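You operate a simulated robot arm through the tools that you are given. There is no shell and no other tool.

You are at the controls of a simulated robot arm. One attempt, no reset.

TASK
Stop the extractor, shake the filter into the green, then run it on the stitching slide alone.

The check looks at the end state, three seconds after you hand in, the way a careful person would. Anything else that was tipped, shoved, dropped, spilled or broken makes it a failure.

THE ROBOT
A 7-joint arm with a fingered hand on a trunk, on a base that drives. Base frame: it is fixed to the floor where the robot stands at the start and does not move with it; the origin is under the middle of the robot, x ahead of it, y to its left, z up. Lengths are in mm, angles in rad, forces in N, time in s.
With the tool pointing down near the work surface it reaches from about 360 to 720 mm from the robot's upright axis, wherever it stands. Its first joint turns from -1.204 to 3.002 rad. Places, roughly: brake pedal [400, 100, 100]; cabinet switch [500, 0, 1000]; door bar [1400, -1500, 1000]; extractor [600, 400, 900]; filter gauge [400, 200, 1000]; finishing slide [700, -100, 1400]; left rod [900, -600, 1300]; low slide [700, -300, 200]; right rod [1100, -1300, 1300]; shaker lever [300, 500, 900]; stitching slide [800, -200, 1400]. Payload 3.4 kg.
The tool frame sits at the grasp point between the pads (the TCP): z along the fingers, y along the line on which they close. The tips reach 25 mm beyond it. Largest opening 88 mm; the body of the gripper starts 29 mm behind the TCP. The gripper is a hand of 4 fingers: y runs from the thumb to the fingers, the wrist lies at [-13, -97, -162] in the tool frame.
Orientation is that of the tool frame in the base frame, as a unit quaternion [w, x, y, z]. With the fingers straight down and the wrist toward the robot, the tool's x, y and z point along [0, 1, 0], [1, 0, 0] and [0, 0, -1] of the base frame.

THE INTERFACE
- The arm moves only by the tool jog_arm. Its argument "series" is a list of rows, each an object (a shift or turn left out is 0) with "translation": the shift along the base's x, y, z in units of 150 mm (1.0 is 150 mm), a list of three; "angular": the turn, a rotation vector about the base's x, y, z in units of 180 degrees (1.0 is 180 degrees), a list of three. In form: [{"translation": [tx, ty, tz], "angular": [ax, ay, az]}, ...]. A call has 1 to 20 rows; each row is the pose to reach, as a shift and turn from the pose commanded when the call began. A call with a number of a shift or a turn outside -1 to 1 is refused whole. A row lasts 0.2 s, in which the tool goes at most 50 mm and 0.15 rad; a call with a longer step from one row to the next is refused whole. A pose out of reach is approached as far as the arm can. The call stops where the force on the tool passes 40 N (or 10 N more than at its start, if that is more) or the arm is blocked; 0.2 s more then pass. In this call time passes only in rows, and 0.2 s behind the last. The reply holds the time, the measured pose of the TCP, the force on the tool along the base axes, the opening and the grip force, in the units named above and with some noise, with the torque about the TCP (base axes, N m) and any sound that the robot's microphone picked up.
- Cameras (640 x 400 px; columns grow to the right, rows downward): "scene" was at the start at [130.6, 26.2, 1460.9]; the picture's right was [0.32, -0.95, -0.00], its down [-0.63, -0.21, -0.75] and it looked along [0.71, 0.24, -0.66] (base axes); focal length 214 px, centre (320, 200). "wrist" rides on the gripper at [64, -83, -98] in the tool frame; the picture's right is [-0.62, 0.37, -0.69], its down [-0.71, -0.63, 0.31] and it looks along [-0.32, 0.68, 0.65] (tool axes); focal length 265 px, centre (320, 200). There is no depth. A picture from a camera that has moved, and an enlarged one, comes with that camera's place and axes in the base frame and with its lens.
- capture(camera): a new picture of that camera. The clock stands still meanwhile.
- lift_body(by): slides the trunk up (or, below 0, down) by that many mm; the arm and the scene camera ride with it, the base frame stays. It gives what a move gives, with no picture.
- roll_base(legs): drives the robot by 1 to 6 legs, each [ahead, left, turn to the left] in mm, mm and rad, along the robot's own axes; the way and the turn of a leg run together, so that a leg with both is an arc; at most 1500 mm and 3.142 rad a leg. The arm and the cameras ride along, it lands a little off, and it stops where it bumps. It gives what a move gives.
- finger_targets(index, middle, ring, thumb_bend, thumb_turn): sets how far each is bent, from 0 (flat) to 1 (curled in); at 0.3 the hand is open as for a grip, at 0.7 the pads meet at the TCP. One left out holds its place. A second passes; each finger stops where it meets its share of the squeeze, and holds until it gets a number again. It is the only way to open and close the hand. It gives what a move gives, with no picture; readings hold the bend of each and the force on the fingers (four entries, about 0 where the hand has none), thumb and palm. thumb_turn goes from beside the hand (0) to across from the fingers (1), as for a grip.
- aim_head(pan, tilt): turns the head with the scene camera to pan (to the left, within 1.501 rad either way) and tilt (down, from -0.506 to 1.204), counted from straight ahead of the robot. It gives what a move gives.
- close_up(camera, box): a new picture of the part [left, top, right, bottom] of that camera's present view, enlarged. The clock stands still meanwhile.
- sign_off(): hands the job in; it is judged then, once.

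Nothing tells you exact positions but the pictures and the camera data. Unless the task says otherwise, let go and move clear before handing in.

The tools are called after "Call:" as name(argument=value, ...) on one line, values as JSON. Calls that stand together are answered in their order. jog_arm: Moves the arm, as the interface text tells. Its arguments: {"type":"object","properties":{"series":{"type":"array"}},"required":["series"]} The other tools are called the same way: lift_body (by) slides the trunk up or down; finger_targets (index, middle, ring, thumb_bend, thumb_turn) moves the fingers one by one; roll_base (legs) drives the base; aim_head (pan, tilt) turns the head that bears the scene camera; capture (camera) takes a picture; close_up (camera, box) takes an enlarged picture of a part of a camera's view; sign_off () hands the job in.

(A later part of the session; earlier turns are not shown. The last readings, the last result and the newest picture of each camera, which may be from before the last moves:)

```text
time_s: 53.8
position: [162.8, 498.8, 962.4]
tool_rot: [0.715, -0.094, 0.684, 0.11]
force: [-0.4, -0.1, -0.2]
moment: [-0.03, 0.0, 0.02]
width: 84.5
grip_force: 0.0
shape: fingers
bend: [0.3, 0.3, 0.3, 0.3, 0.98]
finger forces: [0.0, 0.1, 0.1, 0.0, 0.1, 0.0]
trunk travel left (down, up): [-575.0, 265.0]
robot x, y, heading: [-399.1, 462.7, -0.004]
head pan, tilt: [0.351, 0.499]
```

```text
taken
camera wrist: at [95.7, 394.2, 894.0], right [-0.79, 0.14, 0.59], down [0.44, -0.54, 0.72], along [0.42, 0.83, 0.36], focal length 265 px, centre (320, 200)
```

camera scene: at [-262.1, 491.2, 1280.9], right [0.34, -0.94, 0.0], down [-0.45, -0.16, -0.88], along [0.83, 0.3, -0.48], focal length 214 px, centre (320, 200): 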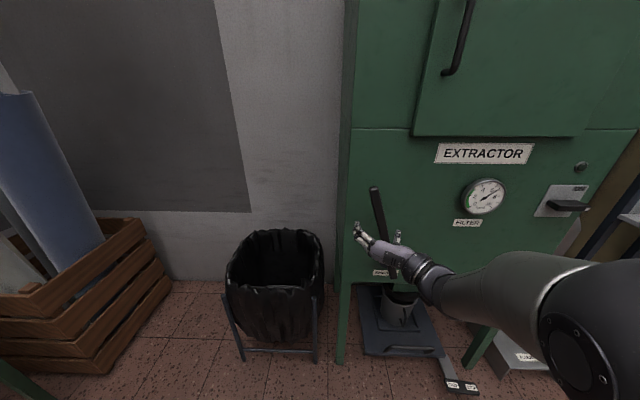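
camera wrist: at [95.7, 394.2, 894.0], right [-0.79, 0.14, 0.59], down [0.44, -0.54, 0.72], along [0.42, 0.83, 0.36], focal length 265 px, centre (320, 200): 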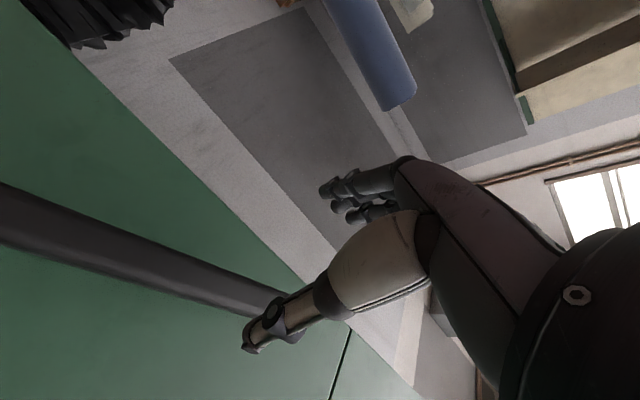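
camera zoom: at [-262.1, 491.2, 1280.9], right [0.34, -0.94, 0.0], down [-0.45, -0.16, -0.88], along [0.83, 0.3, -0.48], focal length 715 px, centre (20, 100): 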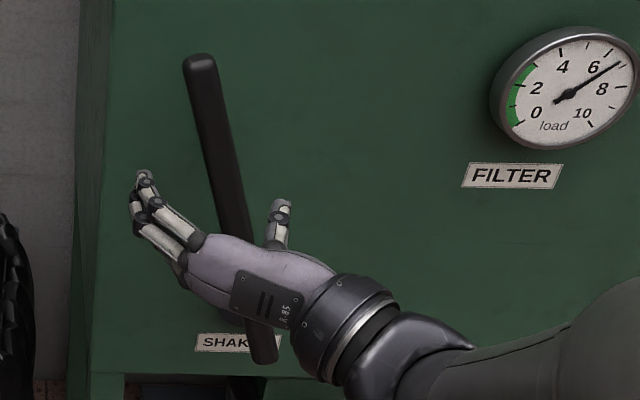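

Lever confirmed at about (259, 505) at height 960. I'll align laterally, then ease the base forward along the normal to bring the hand around it.

Call:
jog_arm(series=[{"translation": [0.053, -0.158, -0.016]}])

Call:
roll_base(legs=[[52, 17, 0]])

Call:
close_up(camera="scene", box=[330, 170, 490, 290])

```text
time_s: 54.2
position: [173.1, 476.3, 959.9]
tool_rot: [0.716, -0.093, 0.683, 0.109]
force: [-0.3, -0.9, 0.5]
moment: [0.03, 0.01, 0.03]
width: 84.6
grip_force: 0.0
shape: fingers
bend: [0.3, 0.3, 0.3, 0.3, 0.98]
finger forces: [0.0, 0.0, 0.1, 0.0, 0.0, 0.0]
trunk travel left (down, up): [-575.0, 265.0]
robot x, y, heading: [-400.7, 463.1, -0.006]
head pan, tilt: [0.351, 0.499]
```

```text
time_s: 55.1
position: [225.0, 495.7, 959.7]
tool_rot: [0.715, -0.094, 0.684, 0.109]
force: [-0.2, -0.7, 0.3]
moment: [0.01, -0.01, -0.06]
width: 84.7
grip_force: 0.2
shape: fingers
bend: [0.3, 0.3, 0.3, 0.3, 0.98]
finger forces: [0.0, 0.0, 0.1, 0.0, 0.0, 0.0]
trunk travel left (down, up): [-575.0, 265.0]
robot x, y, heading: [-347.9, 475.5, -0.001]
head pan, tilt: [0.351, 0.499]
```

```text
3.33 times, centred on (410, 230) of scene
camera zoom: at [-209.5, 509.2, 1280.7], right [0.34, -0.94, 0.0], down [-0.45, -0.16, -0.88], along [0.82, 0.3, -0.48], focal length 715 px, centre (20, 100)
```

zoom: 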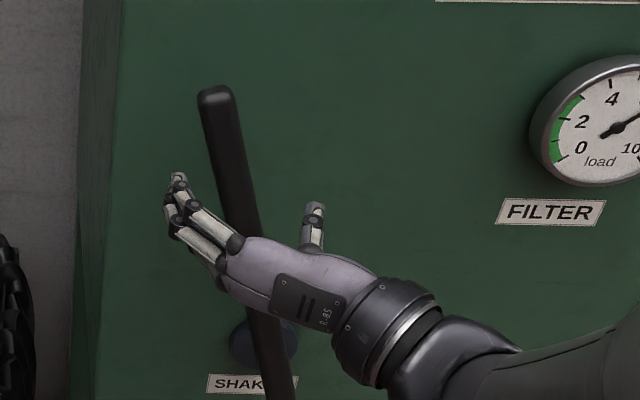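

The lever is between fingers and thumb. Moving in the last 34 mm gently.

Call:
jog_arm(series=[{"translation": [0.075, 0.022, 0]}, {"translation": [0.15, 0.045, 0]}, {"translation": [0.215, 0.065, 0]}])

Call:
close_up(camera="scene", box=[330, 170, 490, 290])

Call:
capture(camera="wrist")

```text
time_s: 55.9
position: [255.3, 505.3, 960.0]
tool_rot: [0.715, -0.095, 0.684, 0.109]
force: [-0.1, -0.4, -0.7]
moment: [-0.01, 0.0, -0.01]
width: 85.1
grip_force: 0.1
shape: fingers
bend: [0.3, 0.3, 0.3, 0.3, 0.98]
finger forces: [0.1, 0.1, 0.0, 0.0, 0.0, 0.0]
trunk travel left (down, up): [-575.0, 265.0]
robot x, y, heading: [-348.2, 474.9, -0.003]
head pan, tilt: [0.351, 0.499]
```

```text
3.33 times, centred on (410, 230) of scene
camera zoom: at [-210.6, 508.8, 1280.9], right [0.34, -0.94, 0.0], down [-0.45, -0.16, -0.88], along [0.82, 0.3, -0.48], focal length 715 px, centre (20, 100)
```

zoom: 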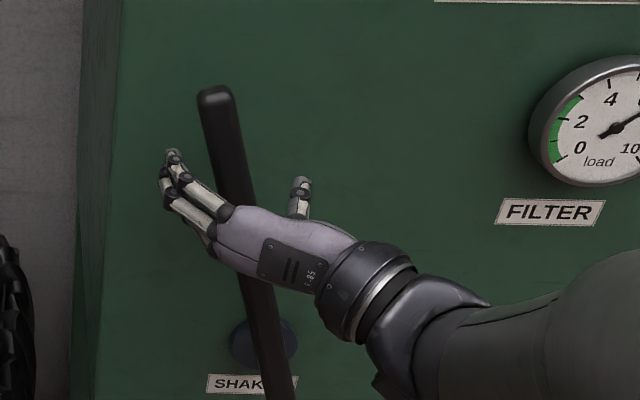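

```text
taken
camera wrist: at [187.7, 398.0, 891.0], right [-0.79, 0.14, 0.59], down [0.44, -0.54, 0.72], along [0.42, 0.83, 0.36], focal length 265 px, centre (320, 200)
```

wrist: 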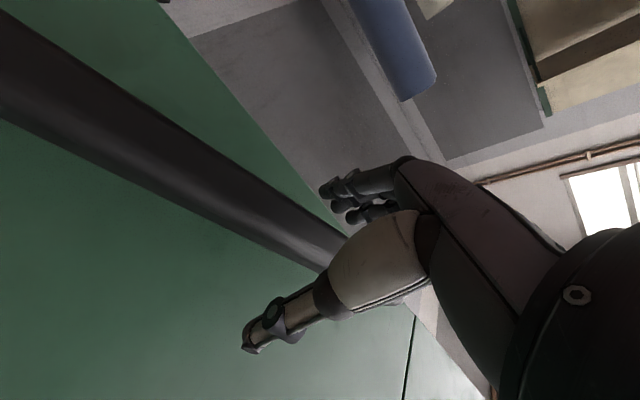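

Hand surrounds the lever. I'll close to a loose cage and swing the lever rightwards along its arc, then check the gauge.

Call:
finger_targets(index=0.5, middle=0.5, ring=0.5, thumb_bend=0.5)

Call:
jog_arm(series=[{"translation": [0.037, -0.112, 0.031]}, {"translation": [0.075, -0.225, 0.062]}, {"translation": [0.118, -0.353, 0.078]}, {"translation": [0.16, -0.48, 0.085]}])

Call:
capture(camera="scene")

Call:
close_up(camera="scene", box=[360, 160, 560, 310])

```text
time_s: 56.9
position: [254.9, 503.8, 959.2]
tool_rot: [0.716, -0.094, 0.683, 0.109]
force: [-0.8, 0.8, 0.0]
moment: [-0.03, -0.01, 0.01]
width: 42.0
grip_force: 0.0
shape: fingers
bend: [0.5, 0.5, 0.49, 0.5, 0.98]
finger forces: [0.1, 0.0, 0.6, 0.1, 0.1, 0.0]
trunk travel left (down, up): [-575.0, 265.0]
robot x, y, heading: [-346.7, 480.9, -0.004]
head pan, tilt: [0.351, 0.499]
```

```text
time_s: 57.9
position: [279.8, 433.1, 972.8]
tool_rot: [0.715, -0.095, 0.684, 0.109]
force: [-0.5, 0.3, -0.2]
moment: [-0.02, -0.03, 0.0]
width: 42.5
grip_force: 0.3
shape: fingers
bend: [0.49, 0.5, 0.49, 0.5, 0.98]
finger forces: [0.4, 0.1, 0.5, 0.1, 0.1, 0.0]
trunk travel left (down, up): [-575.0, 265.0]
robot x, y, heading: [-345.5, 479.0, -0.002]
head pan, tilt: [0.351, 0.499]
```

```text
taken
camera scene: at [-211.0, 508.6, 1280.9], right [0.34, -0.94, 0.0], down [-0.45, -0.16, -0.88], along [0.82, 0.3, -0.48], focal length 214 px, centre (320, 200)
```

scene: 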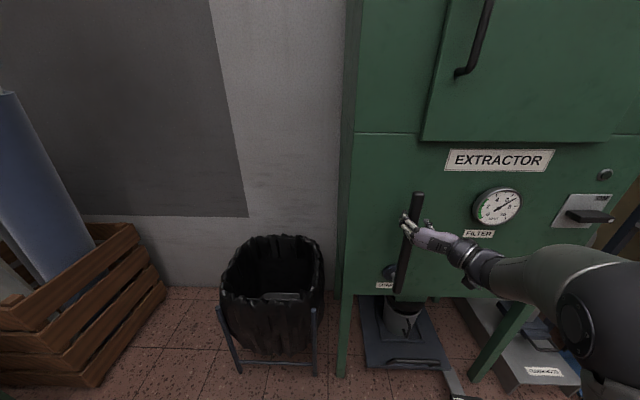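

```text
2.67 times, centred on (460, 235) of scene
camera zoom: at [-211.0, 508.6, 1280.9], right [0.34, -0.94, 0.0], down [-0.45, -0.16, -0.88], along [0.82, 0.3, -0.48], focal length 572 px, centre (-53, 107)
```

zoom: 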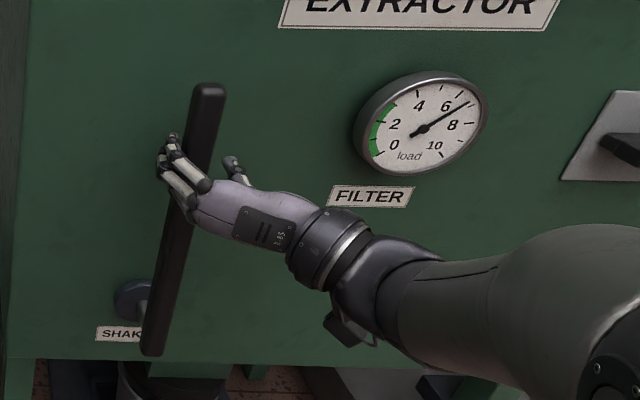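

The lever swings easily. I'll carry on to the right until it reaches its end, watching the force.

Call:
jog_arm(series=[{"translation": [0.042, -0.127, -0.008]}, {"translation": [0.085, -0.255, -0.023]}, {"translation": [0.122, -0.367, -0.05]}, {"translation": [0.16, -0.48, -0.085]}])

Call:
close_up(camera="scene", box=[360, 160, 560, 310])

```text
time_s: 58.9
position: [301.6, 361.8, 960.9]
tool_rot: [0.715, -0.096, 0.683, 0.11]
force: [-0.7, 1.9, 0.6]
moment: [0.03, -0.02, 0.01]
width: 44.4
grip_force: 0.8
shape: fingers
bend: [0.48, 0.5, 0.5, 0.5, 0.98]
finger forces: [2.2, 0.0, 0.1, 0.1, 0.1, 0.1]
trunk travel left (down, up): [-575.0, 265.0]
robot x, y, heading: [-349.1, 477.7, -0.003]
head pan, tilt: [0.351, 0.499]
```

```text
2.67 times, centred on (460, 235) of scene
camera zoom: at [-211.3, 509.2, 1281.0], right [0.34, -0.94, 0.0], down [-0.45, -0.16, -0.88], along [0.82, 0.3, -0.48], focal length 572 px, centre (-53, 107)
```

zoom: 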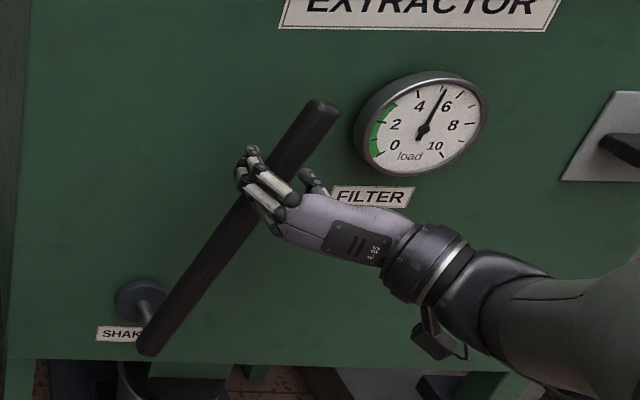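

The stroke dropped the gauge from ~6.7 to ~5.3. Swinging back to the left end now.

Call:
jog_arm(series=[{"translation": [-0.04, 0.12, 0.035]}, {"translation": [-0.08, 0.24, 0.06]}, {"translation": [-0.12, 0.36, 0.078]}, {"translation": [-0.16, 0.48, 0.085]}, {"translation": [-0.2, 0.6, 0.078]}, {"translation": [-0.24, 0.72, 0.06]}, {"translation": [-0.28, 0.84, 0.035]}, {"translation": [-0.315, 0.945, 0.0]}])

Call:
close_up(camera="scene", box=[330, 160, 530, 310])

```text
time_s: 60.7
position: [256.2, 501.9, 962.1]
tool_rot: [0.715, -0.095, 0.684, 0.109]
force: [0.3, 0.1, 0.0]
moment: [-0.01, 0.0, -0.02]
width: 42.7
grip_force: 0.1
shape: fingers
bend: [0.5, 0.5, 0.5, 0.49, 0.98]
finger forces: [0.0, 0.0, 0.0, 0.1, 0.5, 0.0]
trunk travel left (down, up): [-575.0, 265.0]
robot x, y, heading: [-345.1, 481.4, -0.003]
head pan, tilt: [0.351, 0.499]
```

```text
2.67 times, centred on (430, 235) of scene
camera zoom: at [-211.0, 509.0, 1280.9], right [0.34, -0.94, 0.0], down [-0.45, -0.16, -0.88], along [0.82, 0.3, -0.48], focal length 572 px, centre (27, 107)
```

zoom: 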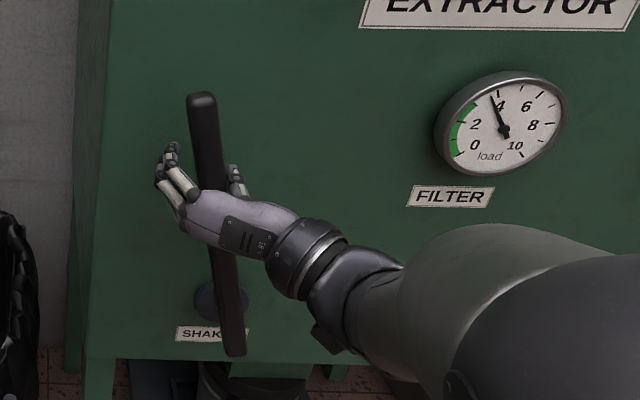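

Gauge now reads about 3.7. One more stroke to the right.

Call:
jog_arm(series=[{"translation": [0.04, -0.12, 0.035]}, {"translation": [0.08, -0.24, 0.06]}, {"translation": [0.12, -0.36, 0.078]}, {"translation": [0.16, -0.48, 0.085]}, {"translation": [0.2, -0.6, 0.078]}, {"translation": [0.24, -0.72, 0.06]}, {"translation": [0.28, -0.84, 0.035]}, {"translation": [0.315, -0.945, 0.0]}])

Call:
close_up(camera="scene", box=[360, 160, 560, 310])

```text
time_s: 62.5
position: [303.5, 361.0, 961.3]
tool_rot: [0.715, -0.095, 0.683, 0.11]
force: [-1.0, 3.4, 1.2]
moment: [0.03, 0.02, 0.05]
width: 45.7
grip_force: 2.0
shape: fingers
bend: [0.46, 0.5, 0.5, 0.5, 0.98]
finger forces: [3.8, 0.0, 0.0, 0.0, 0.0, 0.1]
trunk travel left (down, up): [-575.0, 265.0]
robot x, y, heading: [-347.6, 476.4, -0.003]
head pan, tilt: [0.351, 0.499]
```

```text
2.67 times, centred on (460, 235) of scene
camera zoom: at [-211.7, 509.9, 1281.0], right [0.34, -0.94, 0.0], down [-0.45, -0.16, -0.88], along [0.83, 0.3, -0.48], focal length 572 px, centre (-53, 107)
```

zoom: 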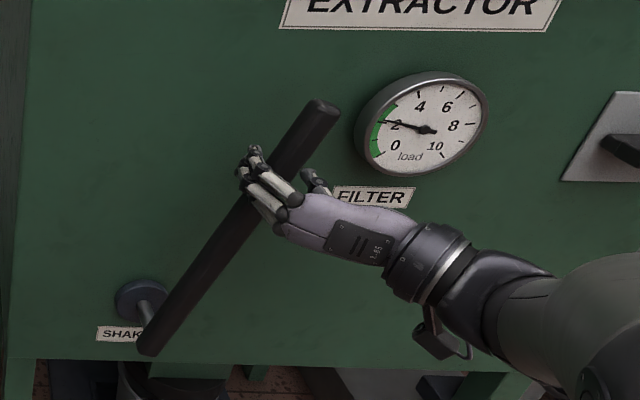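

The gauge is now around 2.1, inside the green (0–3). One more return stroke brings the lever back to its original side and gives more margin.

Call:
close_up(camera="scene", box=[465, 175, 545, 235])

Call:
jog_arm(series=[{"translation": [-0.04, 0.12, 0.035]}, {"translation": [-0.08, 0.24, 0.06]}, {"translation": [-0.12, 0.36, 0.078]}, {"translation": [-0.16, 0.48, 0.085]}, {"translation": [-0.2, 0.6, 0.078]}, {"translation": [-0.24, 0.72, 0.06]}, {"translation": [-0.28, 0.84, 0.035]}, {"translation": [-0.315, 0.945, 0.0]}])

Call:
capture(camera="scene")

Call:
close_up(camera="scene", box=[465, 175, 545, 235])

```text
6.67 times, centred on (505, 205) of scene
camera zoom: at [-211.7, 509.9, 1281.0], right [0.34, -0.94, 0.0], down [-0.45, -0.16, -0.88], along [0.83, 0.3, -0.48], focal length 1430 px, centre (-913, 167)
```

zoom: 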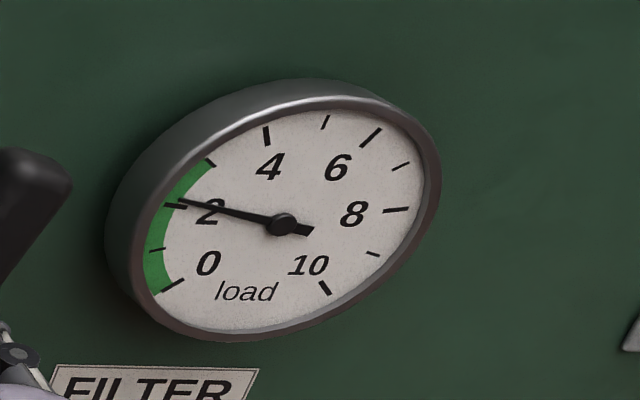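

```text
time_s: 64.3
position: [255.7, 502.8, 960.8]
tool_rot: [0.715, -0.095, 0.684, 0.11]
force: [0.1, -0.8, 0.0]
moment: [0.01, 0.0, 0.0]
width: 42.5
grip_force: 0.2
shape: fingers
bend: [0.5, 0.5, 0.5, 0.49, 0.98]
finger forces: [0.0, 0.1, 0.0, 0.0, 0.4, 0.0]
trunk travel left (down, up): [-575.0, 265.0]
robot x, y, heading: [-347.0, 475.5, -0.001]
head pan, tilt: [0.351, 0.499]
```

```text
taken
camera scene: at [-211.0, 509.1, 1280.9], right [0.34, -0.94, 0.0], down [-0.45, -0.16, -0.88], along [0.82, 0.3, -0.48], focal length 214 px, centre (320, 200)
```

scene: 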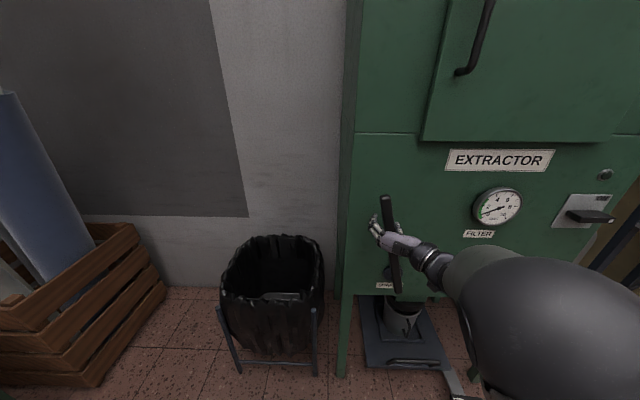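

```text
6.67 times, centred on (505, 205) of scene
camera zoom: at [-211.0, 509.1, 1280.9], right [0.34, -0.94, 0.0], down [-0.45, -0.16, -0.88], along [0.82, 0.3, -0.48], focal length 1430 px, centre (-913, 167)
```

zoom: 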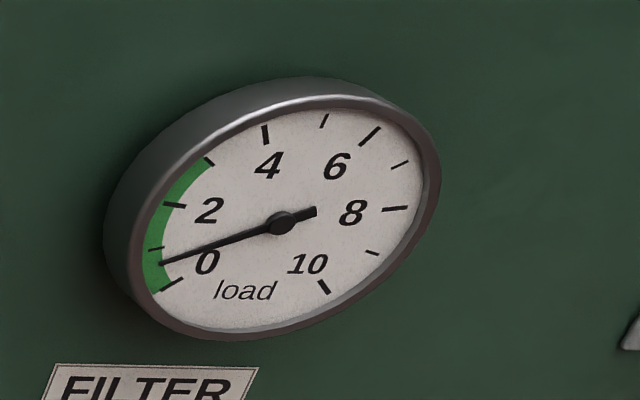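

Gauge is at about 0.6, well in the green. I'll open the hand and retreat along the normal.

Call:
finger_targets(index=0.3, middle=0.3, ring=0.3, thumb_bend=0.3)

Call:
jog_arm(series=[{"translation": [-0.15, -0.05, 0]}, {"translation": [-0.35, -0.117, 0]}, {"translation": [-0.6, -0.2, 0]}])

Call:
capture(camera="scene")

```text
time_s: 65.3
position: [256.5, 502.2, 961.4]
tool_rot: [0.716, -0.095, 0.683, 0.109]
force: [-0.1, 0.1, 0.1]
moment: [-0.01, 0.0, 0.0]
width: 84.5
grip_force: 0.0
shape: fingers
bend: [0.3, 0.3, 0.3, 0.3, 0.98]
finger forces: [0.0, 0.0, 0.0, 0.1, 0.0, 0.0]
trunk travel left (down, up): [-575.0, 265.0]
robot x, y, heading: [-351.0, 475.7, -0.003]
head pan, tilt: [0.351, 0.499]
```

```text
time_s: 66.1
position: [166.7, 471.7, 960.9]
tool_rot: [0.715, -0.095, 0.684, 0.11]
force: [-0.1, -0.1, -0.3]
moment: [-0.01, 0.0, -0.01]
width: 84.3
grip_force: 0.1
shape: fingers
bend: [0.3, 0.3, 0.3, 0.3, 0.98]
finger forces: [0.0, 0.0, 0.0, 0.2, 0.0, 0.1]
trunk travel left (down, up): [-575.0, 265.0]
robot x, y, heading: [-346.0, 479.7, -0.006]
head pan, tilt: [0.351, 0.499]
```

```text
taken
camera scene: at [-211.9, 508.5, 1281.0], right [0.34, -0.94, 0.0], down [-0.45, -0.16, -0.88], along [0.83, 0.3, -0.48], focal length 214 px, centre (320, 200)
```

scene: 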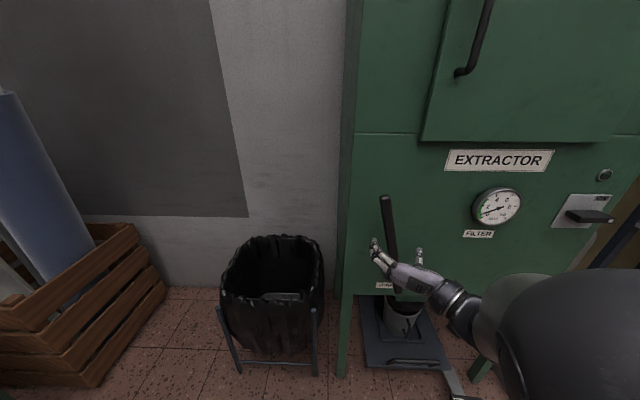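

The lever stays put. Now I'll drive right, keeping clear of the cabinet, to inspect the slides.

Call:
roll_base(legs=[[60, -779, 0]])

Call:
aim_head(pan=0.1, tilt=0.1)

Call:
capture(camera="scene")

Call:
aim_head(pan=0.0, tilt=0.9)

Call:
capture(camera="scene")

```text
time_s: 70.2
position: [222.3, -301.0, 959.0]
tool_rot: [0.716, -0.091, 0.684, 0.105]
force: [-0.3, 0.4, 0.2]
moment: [0.01, 0.01, 0.0]
width: 84.4
grip_force: 0.1
shape: fingers
bend: [0.3, 0.3, 0.3, 0.3, 0.98]
finger forces: [0.1, 0.1, 0.0, 0.0, 0.0, 0.0]
trunk travel left (down, up): [-575.0, 265.0]
robot x, y, heading: [-295.1, -287.4, -0.017]
head pan, tilt: [0.351, 0.499]
```

```text
time_s: 71.1
position: [222.4, -300.1, 959.6]
tool_rot: [0.716, -0.091, 0.684, 0.106]
force: [-0.4, 0.2, 0.2]
moment: [0.0, -0.01, 0.0]
width: 84.3
grip_force: 0.1
shape: fingers
bend: [0.3, 0.3, 0.3, 0.3, 0.98]
finger forces: [0.0, 0.1, 0.0, 0.1, 0.0, 0.0]
trunk travel left (down, up): [-575.0, 265.0]
robot x, y, heading: [-293.8, -287.4, -0.013]
head pan, tilt: [0.099, 0.099]
```

```text
taken
camera scene: at [-149.8, -280.8, 1317.9], right [0.09, -1.0, 0.0], down [-0.1, -0.01, -0.99], along [0.99, 0.09, -0.1], focal length 214 px, centre (320, 200)
```

scene: 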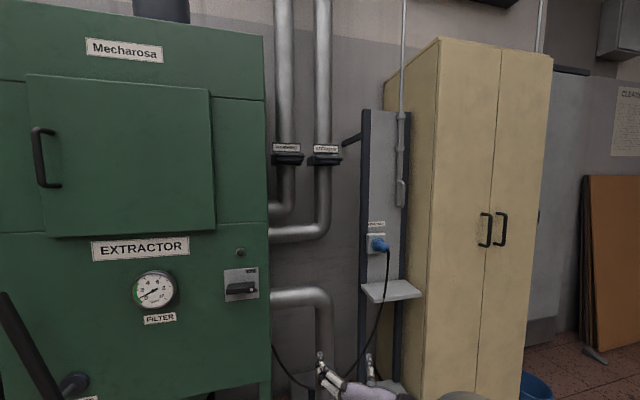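

```text
time_s: 72.2
position: [221.0, -299.8, 959.3]
tool_rot: [0.716, -0.091, 0.684, 0.105]
force: [0.3, 0.0, -0.7]
moment: [-0.02, 0.0, 0.02]
width: 84.3
grip_force: 0.1
shape: fingers
bend: [0.3, 0.3, 0.3, 0.3, 0.98]
finger forces: [0.0, 0.1, 0.0, 0.1, 0.1, 0.1]
trunk travel left (down, up): [-575.0, 265.0]
robot x, y, heading: [-290.6, -292.0, -0.01]
head pan, tilt: [0.0, 0.901]
```

```text
taken
camera scene: at [-165.9, -289.8, 1247.1], right [-0.01, -1.0, 0.0], down [-0.78, 0.01, -0.62], along [0.62, -0.01, -0.78], focal length 214 px, centre (320, 200)
```

scene: 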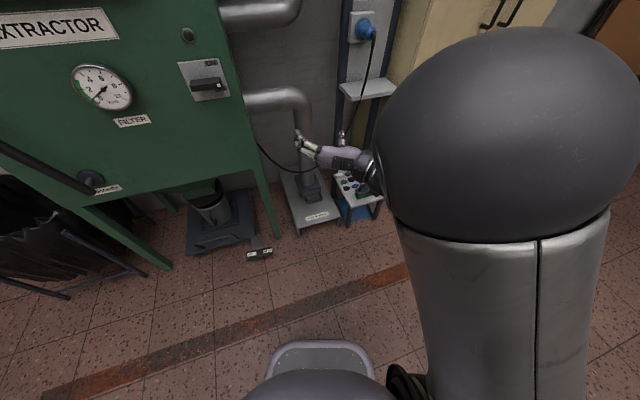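

A clear view of all three ducts. Zooming on the slides to read their states.

Call:
aim_head(pan=0.0, tilt=0.1)

Call:
capture(camera="scene")

Call:
close_up(camera="scene", box=[230, 125, 340, 195])

Call:
aim_head(pan=0.1, tilt=0.7)

Call:
close_up(camera="scene", box=[290, 190, 400, 290])

```text
time_s: 73.4
position: [222.3, -299.3, 959.0]
tool_rot: [0.716, -0.091, 0.684, 0.105]
force: [0.1, -0.4, -0.2]
moment: [0.0, -0.01, -0.03]
width: 84.2
grip_force: 0.0
shape: fingers
bend: [0.3, 0.3, 0.3, 0.3, 0.98]
finger forces: [0.0, 0.0, 0.1, 0.1, 0.1, 0.0]
trunk travel left (down, up): [-575.0, 265.0]
robot x, y, heading: [-294.3, -288.8, -0.015]
head pan, tilt: [0.0, 0.099]
```

```text
taken
camera scene: at [-149.4, -290.0, 1317.9], right [-0.01, -1.0, 0.0], down [-0.1, 0.0, -0.99], along [0.99, -0.01, -0.1], focal length 214 px, centre (320, 200)
```

scene: 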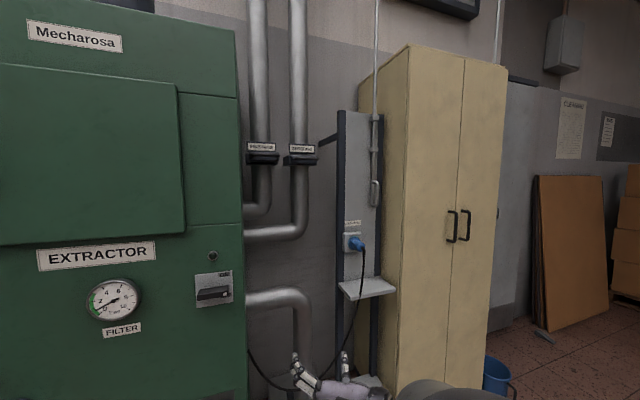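

```text
5.71 times, centred on (285, 160) of scene
camera zoom: at [-149.4, -290.0, 1317.9], right [-0.01, -1.0, 0.0], down [-0.1, 0.0, -0.99], along [0.99, -0.01, -0.1], focal length 1226 px, centre (520, 429)
```

zoom: 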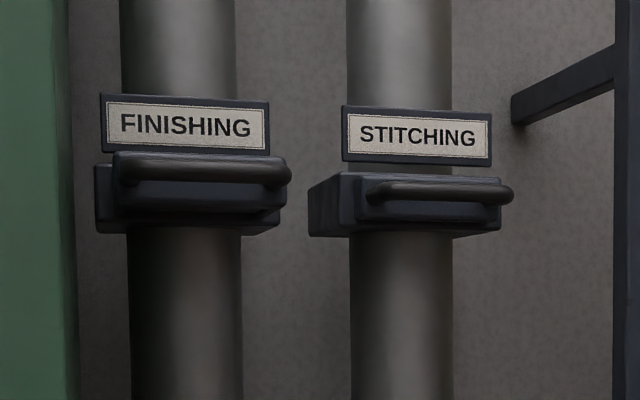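

```text
time_s: 74.4
position: [222.2, -298.9, 959.3]
tool_rot: [0.716, -0.091, 0.684, 0.105]
force: [-0.4, 1.2, -0.7]
moment: [-0.02, -0.01, 0.01]
width: 84.4
grip_force: 0.1
shape: fingers
bend: [0.3, 0.3, 0.3, 0.3, 0.98]
finger forces: [0.1, 0.0, 0.0, 0.0, 0.1, 0.0]
trunk travel left (down, up): [-575.0, 265.0]
robot x, y, heading: [-292.7, -287.0, -0.01]
head pan, tilt: [0.099, 0.7]
```

```text
4.00 times, centred on (345, 240) of scene
camera zoom: at [-156.8, -281.5, 1263.3], right [0.09, -1.0, 0.0], down [-0.64, -0.06, -0.77], along [0.76, 0.07, -0.64], focal length 858 px, centre (220, 40)
```

zoom: 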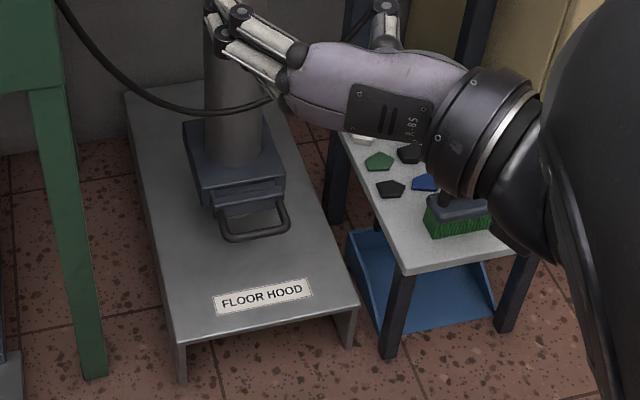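

From below I can't tell how far the slides are drawn. I'll raise the trunk fully and look down on them.

Call:
lift_body(by=264)

Call:
aim_head(pan=0.1, tilt=0.3)

Call:
capture(camera="scene")

Call:
close_up(camera="scene", box=[250, 140, 370, 220])

Call:
capture(camera="wrist")

```text
time_s: 77.1
position: [221.5, -299.2, 1223.8]
tool_rot: [0.716, -0.091, 0.684, 0.106]
force: [0.2, 0.6, -0.1]
moment: [-0.05, 0.01, 0.0]
width: 84.2
grip_force: 0.2
shape: fingers
bend: [0.3, 0.3, 0.3, 0.3, 0.98]
finger forces: [0.0, 0.0, 0.0, 0.1, 0.0, 0.0]
trunk travel left (down, up): [-839.0, 1.0]
robot x, y, heading: [-296.8, -286.4, -0.006]
head pan, tilt: [0.099, 0.7]
```

```text
time_s: 77.9
position: [222.8, -299.0, 1223.3]
tool_rot: [0.716, -0.092, 0.684, 0.106]
force: [-0.2, 1.5, 0.5]
moment: [-0.02, -0.02, 0.02]
width: 84.4
grip_force: 0.1
shape: fingers
bend: [0.3, 0.3, 0.3, 0.3, 0.98]
finger forces: [0.0, 0.0, 0.1, 0.0, 0.0, 0.0]
trunk travel left (down, up): [-839.0, 1.0]
robot x, y, heading: [-291.7, -289.0, -0.015]
head pan, tilt: [0.099, 0.3]
```

```text
taken
camera scene: at [-148.5, -280.8, 1563.2], right [0.09, -1.0, 0.0], down [-0.3, -0.03, -0.95], along [0.95, 0.08, -0.3], focal length 214 px, centre (320, 200)
```

scene: 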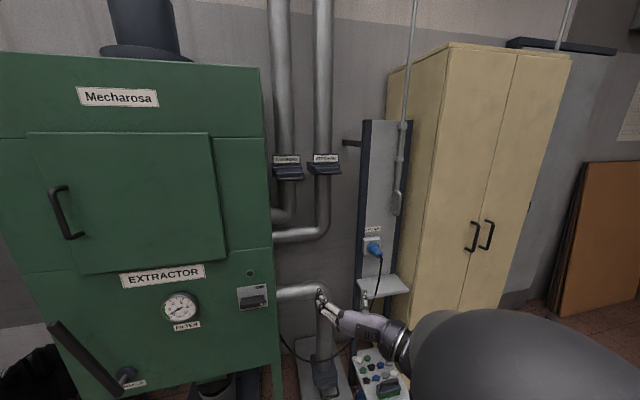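

```text
5.00 times, centred on (310, 180) of scene
camera zoom: at [-148.5, -280.8, 1563.2], right [0.09, -1.0, 0.0], down [-0.3, -0.03, -0.95], along [0.95, 0.08, -0.3], focal length 1072 px, centre (370, 300)
```

zoom: 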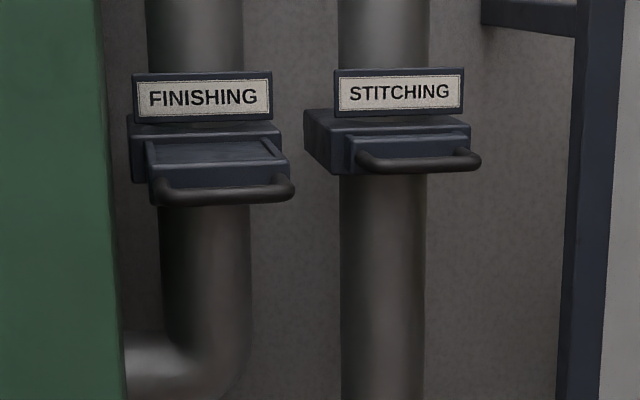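

```text
taken
camera wrist: at [153.4, -404.6, 1154.5], right [-0.79, 0.15, 0.59], down [0.44, -0.54, 0.72], along [0.43, 0.83, 0.36], focal length 265 px, centre (320, 200)
```

wrist: 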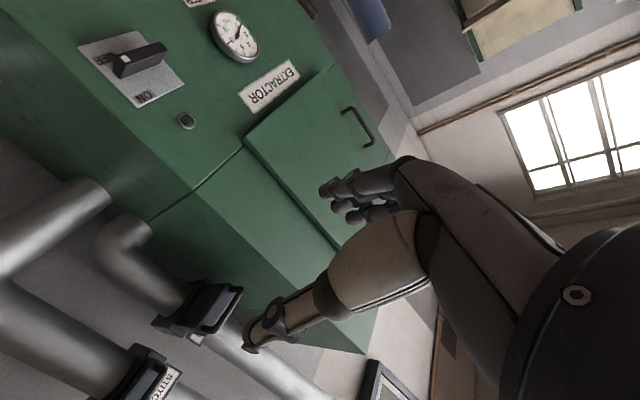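

The finishing slide is drawn out about 50 mm, the stitching slide is pushed in, and the floor-hood slide needs a closer look. I'll zoom harder on each and look at the notices on the wall for hints.

Call:
close_up(camera="scene", box=[265, 150, 315, 185])

Call:
close_up(camera="scene", box=[300, 145, 350, 180])

Call:
close_up(camera="scene", box=[290, 325, 410, 400])

Call:
aim_head(pan=-0.5, tilt=0.1)

Call:
capture(camera="scene")

```text
11.43 times, centred on (290, 168) of scene
camera zoom: at [-148.5, -280.8, 1563.2], right [0.09, -1.0, 0.0], down [-0.3, -0.03, -0.95], along [0.95, 0.08, -0.3], focal length 2451 px, centre (663, 571)
```

zoom: 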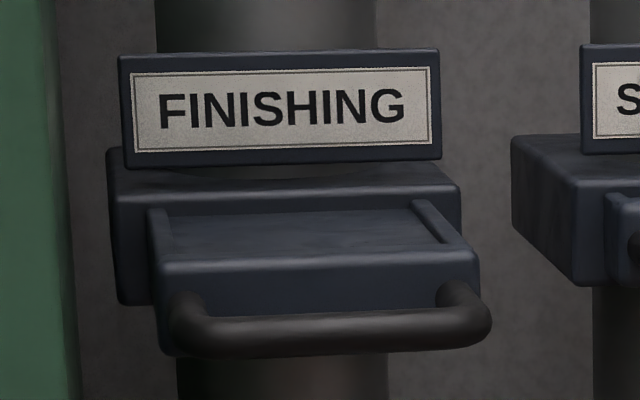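

```text
11.43 times, centred on (325, 162) of scene
camera zoom: at [-148.5, -280.8, 1563.2], right [0.09, -1.0, 0.0], down [-0.3, -0.03, -0.95], along [0.95, 0.08, -0.3], focal length 2451 px, centre (263, 629)
```

zoom: 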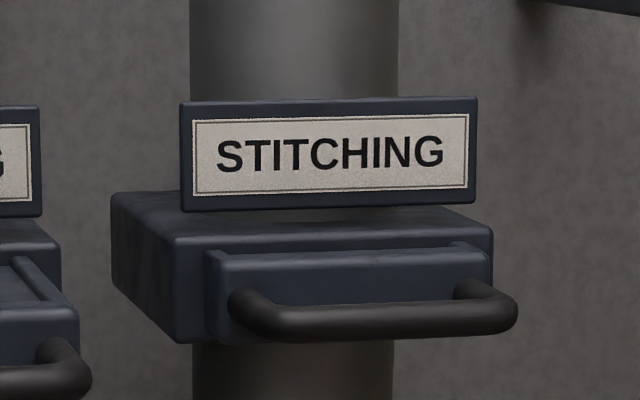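

```text
5.33 times, centred on (350, 362) of scene
camera zoom: at [-148.5, -280.8, 1563.2], right [0.09, -1.0, 0.0], down [-0.3, -0.03, -0.95], along [0.95, 0.08, -0.3], focal length 1144 px, centre (160, -667)
```

zoom: 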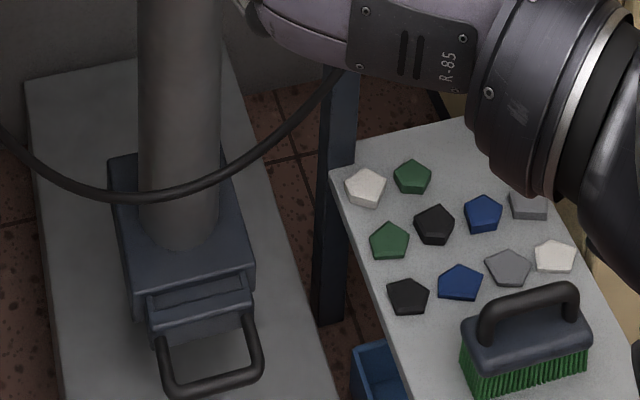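

```text
time_s: 78.9
position: [222.5, -300.1, 1224.7]
tool_rot: [0.716, -0.09, 0.685, 0.105]
force: [-0.6, -0.3, -0.7]
moment: [-0.03, 0.02, -0.03]
width: 83.9
grip_force: 0.0
shape: fingers
bend: [0.3, 0.3, 0.3, 0.3, 0.98]
finger forces: [0.0, 0.0, 0.0, 0.0, 0.0, 0.0]
trunk travel left (down, up): [-839.0, 1.0]
robot x, y, heading: [-289.1, -287.9, -0.012]
head pan, tilt: [-0.499, 0.099]
```

```text
taken
camera scene: at [-161.1, -333.9, 1582.0], right [-0.49, -0.87, 0.0], down [-0.09, 0.05, -0.99], along [0.87, -0.49, -0.1], focal length 214 px, centre (320, 200)
```

scene: 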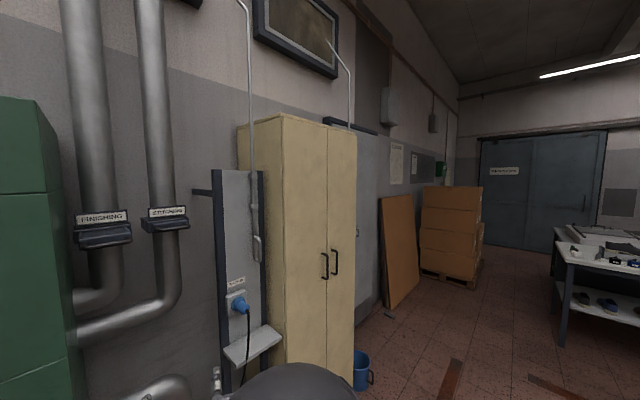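

Call:
close_up(camera="scene", box=[375, 130, 455, 190])

Call:
close_up(camera="scene", box=[210, 160, 290, 260])

Call:
close_up(camera="scene", box=[470, 130, 620, 240])

Call:
aim_head(pan=-1.2, tilt=0.2)

Call:
capture(camera="scene")

```text
6.67 times, centred on (415, 160) of scene
camera zoom: at [-161.1, -333.9, 1582.0], right [-0.49, -0.87, 0.0], down [-0.09, 0.05, -0.99], along [0.87, -0.49, -0.1], focal length 1430 px, centre (-313, 467)
```

zoom: 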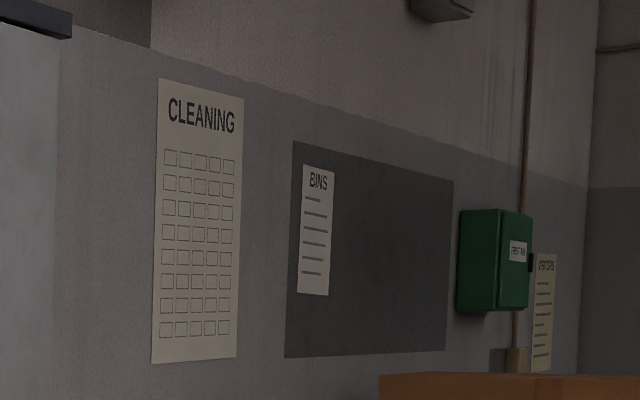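

```text
4.00 times, centred on (250, 210) of scene
camera zoom: at [-161.1, -333.9, 1582.0], right [-0.49, -0.87, 0.0], down [-0.09, 0.05, -0.99], along [0.87, -0.49, -0.1], focal length 858 px, centre (600, 160)
```

zoom: 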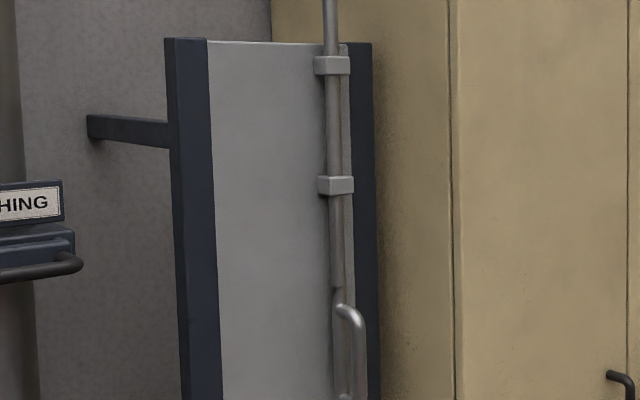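

```text
3.64 times, centred on (545, 185) of scene
camera zoom: at [-161.1, -333.9, 1582.0], right [-0.49, -0.87, 0.0], down [-0.09, 0.05, -0.99], along [0.87, -0.49, -0.1], focal length 780 px, centre (-498, 254)
```

zoom: 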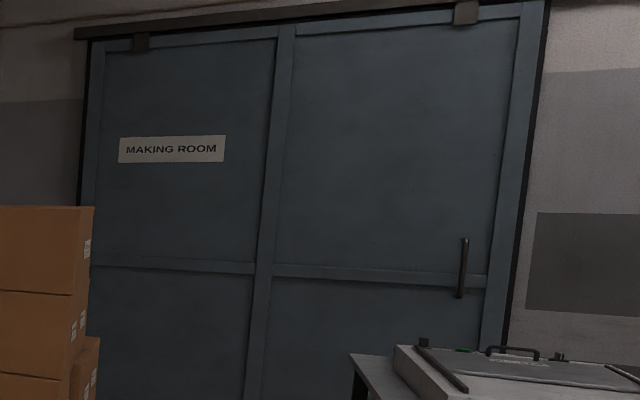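

```text
time_s: 80.0
position: [222.3, -299.0, 1222.5]
tool_rot: [0.716, -0.091, 0.684, 0.106]
force: [-0.1, 0.0, 0.2]
moment: [-0.04, 0.0, -0.01]
width: 84.3
grip_force: 0.1
shape: fingers
bend: [0.3, 0.3, 0.3, 0.3, 0.98]
finger forces: [0.0, 0.0, 0.0, 0.1, 0.1, 0.0]
trunk travel left (down, up): [-839.0, 1.0]
robot x, y, heading: [-295.0, -282.6, -0.008]
head pan, tilt: [-1.201, 0.201]
```

```text
taken
camera scene: at [-208.7, -376.2, 1572.6], right [-0.94, -0.35, 0.0], down [-0.07, 0.19, -0.98], along [0.34, -0.92, -0.2], focal length 214 px, centre (320, 200)
```

scene: 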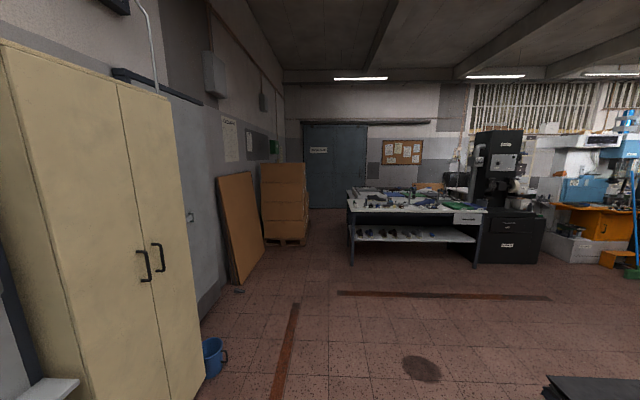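

The notices give no hint, but the drawn-out part of FINISHING is a solid plate on rails, so drawn out means open and pushed in means closed. I need to push FINISHING in (handle ≈ (626, −102, 1401)) and draw STITCHING out (handle ≈ (785, −241, 1400)). I'll raise the hand and drive closer.

Call:
jog_arm(series=[{"translation": [0, 0, 0.25]}, {"translation": [0, 0, 0.5]}, {"translation": [0, 0, 0.75]}, {"translation": [0, 0, 1.0]}])

Call:
roll_base(legs=[[250, 10, 0.02]])

Call:
aim_head(pan=0.0, tilt=0.3)

Call:
capture(camera="scene")

Call:
capture(camera="wrist")

```text
time_s: 81.0
position: [238.4, -307.9, 1370.0]
tool_rot: [0.717, -0.087, 0.682, 0.11]
force: [1.3, -0.7, -0.3]
moment: [0.01, 0.01, 0.0]
width: 84.4
grip_force: 0.1
shape: fingers
bend: [0.3, 0.3, 0.3, 0.3, 0.98]
finger forces: [0.1, 0.1, 0.1, 0.0, 0.0, 0.0]
out of reach, approached as far as the arm can: row 3, 4
trunk travel left (down, up): [-839.0, 1.0]
robot x, y, heading: [-292.8, -289.1, -0.017]
head pan, tilt: [-1.201, 0.201]
```

```text
time_s: 82.8
position: [490.1, -287.4, 1366.8]
tool_rot: [0.715, -0.093, 0.683, 0.116]
force: [0.8, -0.2, 0.3]
moment: [-0.01, 0.03, -0.04]
width: 84.2
grip_force: 0.0
shape: fingers
bend: [0.3, 0.3, 0.3, 0.3, 0.98]
finger forces: [0.0, 0.0, 0.1, 0.0, 0.0, 0.0]
trunk travel left (down, up): [-839.0, 1.0]
robot x, y, heading: [-41.7, -277.5, 0.007]
head pan, tilt: [-1.201, 0.201]
```

```text
time_s: 84.2
position: [490.6, -288.7, 1367.9]
tool_rot: [0.715, -0.092, 0.683, 0.116]
force: [-0.2, -0.3, -0.5]
moment: [0.02, 0.03, 0.0]
width: 84.3
grip_force: 0.1
shape: fingers
bend: [0.3, 0.3, 0.3, 0.3, 0.98]
finger forces: [0.1, 0.0, 0.0, 0.0, 0.0, 0.0]
trunk travel left (down, up): [-839.0, 1.0]
robot x, y, heading: [-41.2, -279.0, 0.006]
head pan, tilt: [0.0, 0.3]
```

```text
taken
camera scene: at [103.5, -277.8, 1563.3], right [0.01, -1.0, 0.0], down [-0.3, 0.0, -0.96], along [0.96, 0.01, -0.3], focal length 214 px, centre (320, 200)
```

scene: 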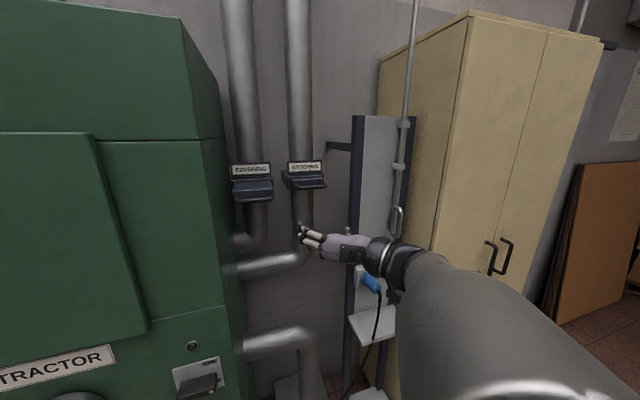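

```text
taken
camera wrist: at [423.9, -394.3, 1297.4], right [-0.8, 0.13, 0.59], down [0.45, -0.54, 0.71], along [0.41, 0.83, 0.38], focal length 265 px, centre (320, 200)
```

wrist: 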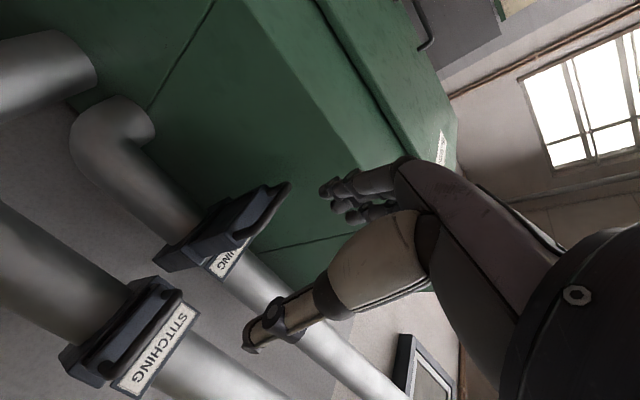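

Good vantage. Zooming on both slides with both cameras for precise triangulation.

Call:
close_up(camera="scene", box=[220, 145, 340, 225])

Call:
close_up(camera="wrist", box=[60, 150, 320, 400])

```text
5.00 times, centred on (280, 185) of scene
camera zoom: at [103.5, -277.8, 1563.3], right [0.01, -1.0, 0.0], down [-0.3, 0.0, -0.96], along [0.96, 0.01, -0.3], focal length 1072 px, centre (520, 275)
```

zoom: 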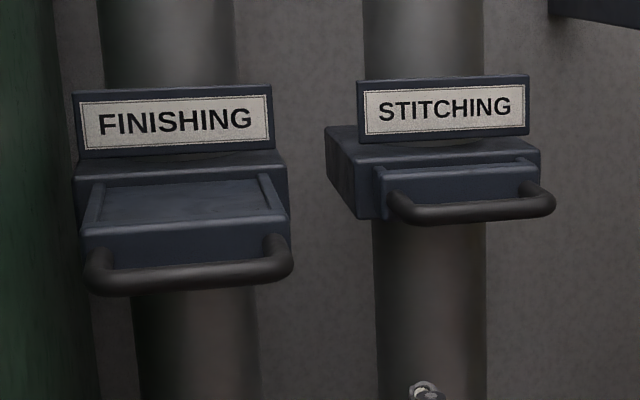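

```text
1.60 times, centred on (190, 275) of wrist
camera zoom: at [423.9, -394.3, 1297.4], right [-0.8, 0.13, 0.59], down [0.45, -0.54, 0.71], along [0.41, 0.83, 0.38], focal length 425 px, centre (528, 80)
```

zoom: 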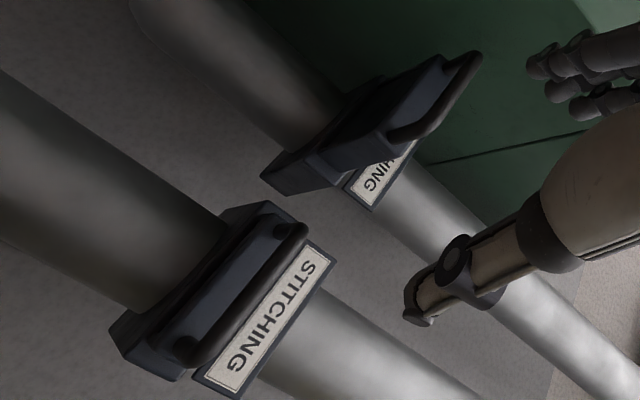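

Both handles triangulate to about (633, −104, 1402) for FINISHING and (784, −243, 1402) for STITCHING, sliding along yaw ≈0.32. I'll nudge the base closer, close the hand, and line up in front of the FINISHING handle.

Call:
roll_base(legs=[[40, 22, 0]])

Call:
finger_targets(index=0.75, middle=0.75, ring=0.75, thumb_bend=0.7)

Call:
jog_arm(series=[{"translation": [0.04, 0.22, 0.06]}, {"translation": [0.08, 0.45, 0.12]}, {"translation": [0.11, 0.68, 0.18]}, {"translation": [0.14, 0.9, 0.22]}])

Call:
capture(camera="scene")

Call:
capture(camera="wrist")

```text
time_s: 85.1
position: [529.5, -267.3, 1368.8]
tool_rot: [0.716, -0.092, 0.682, 0.116]
force: [-0.6, -0.5, -0.3]
moment: [0.03, 0.0, 0.02]
width: 84.7
grip_force: 0.1
shape: fingers
bend: [0.3, 0.3, 0.3, 0.3, 0.98]
finger forces: [0.1, 0.0, 0.0, 0.0, 0.0, 0.0]
trunk travel left (down, up): [-839.0, 1.0]
robot x, y, heading: [-0.5, -255.6, 0.006]
head pan, tilt: [0.0, 0.3]
```

```text
time_s: 86.1
position: [527.9, -266.1, 1368.4]
tool_rot: [0.716, -0.091, 0.682, 0.116]
force: [0.2, 0.3, -0.3]
moment: [0.0, 0.01, -0.01]
width: 0.1
grip_force: 0.1
shape: fingers
bend: [0.74, 0.75, 0.75, 0.68, 0.98]
finger forces: [0.1, 0.0, 0.0, 0.0, 0.1, 0.0]
trunk travel left (down, up): [-839.0, 1.0]
robot x, y, heading: [-4.9, -253.1, 0.009]
head pan, tilt: [0.0, 0.3]
```

```text
time_s: 87.1
position: [557.5, -134.9, 1406.1]
tool_rot: [0.716, -0.084, 0.682, 0.12]
force: [0.0, 1.0, -1.3]
moment: [0.02, 0.0, 0.01]
width: 0.1
grip_force: 0.0
shape: fingers
bend: [0.74, 0.75, 0.75, 0.68, 0.98]
finger forces: [0.1, 0.0, 0.0, 0.0, 0.1, 0.0]
out of reach, approached as far as the arm can: row 1, 2, 3, 4
trunk travel left (down, up): [-839.0, 1.0]
robot x, y, heading: [-3.3, -252.3, 0.009]
head pan, tilt: [0.0, 0.3]
```

```text
taken
camera scene: at [142.9, -254.0, 1563.3], right [0.01, -1.0, 0.0], down [-0.3, 0.0, -0.96], along [0.96, 0.01, -0.3], focal length 214 px, centre (320, 200)
```

scene: 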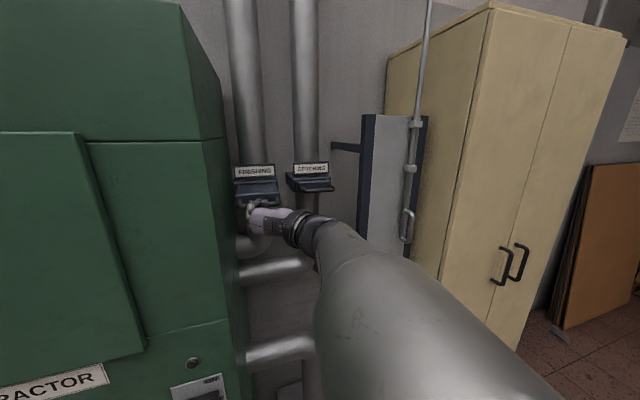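

```text
taken
camera wrist: at [490.1, -239.6, 1333.3], right [-0.79, 0.12, 0.6], down [0.44, -0.56, 0.7], along [0.42, 0.82, 0.39], focal length 265 px, centre (320, 200)
```

wrist: 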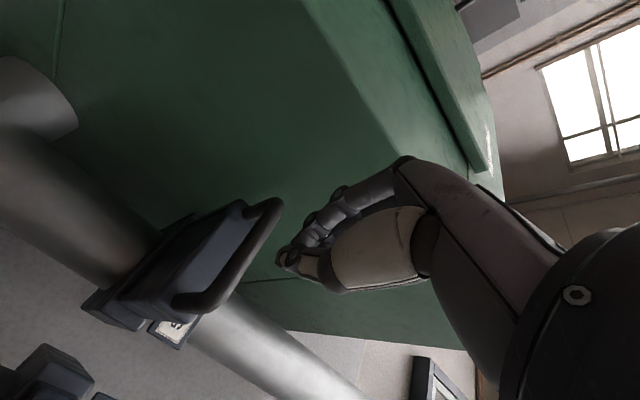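

Call:
close_up(camera="scene", box=[210, 150, 330, 230])

Call:
close_up(camera="wrist", box=[80, 170, 340, 360])

```text
5.00 times, centred on (270, 190) of scene
camera zoom: at [142.9, -254.0, 1563.3], right [0.01, -1.0, 0.0], down [-0.3, 0.0, -0.96], along [0.96, 0.01, -0.3], focal length 1072 px, centre (570, 250)
```

zoom: 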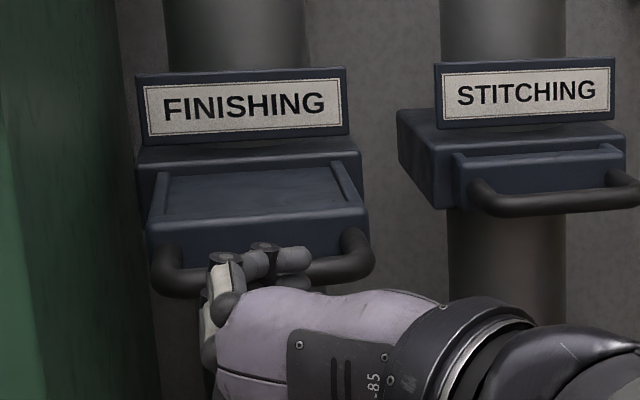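

```text
2.11 times, centred on (210, 265) of wrist
camera zoom: at [490.1, -239.6, 1333.3], right [-0.79, 0.12, 0.6], down [0.44, -0.56, 0.7], along [0.42, 0.82, 0.39], focal length 559 px, centre (552, 63)
```

zoom: 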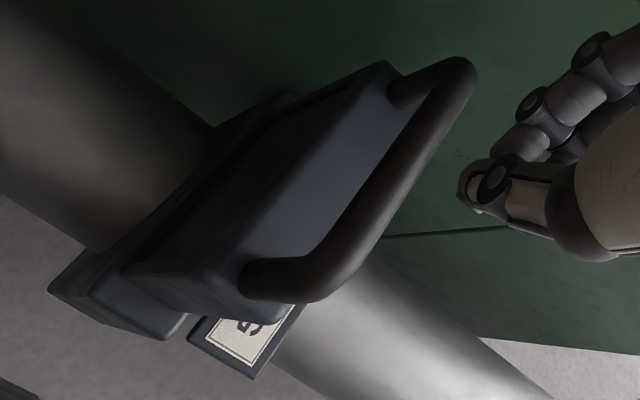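

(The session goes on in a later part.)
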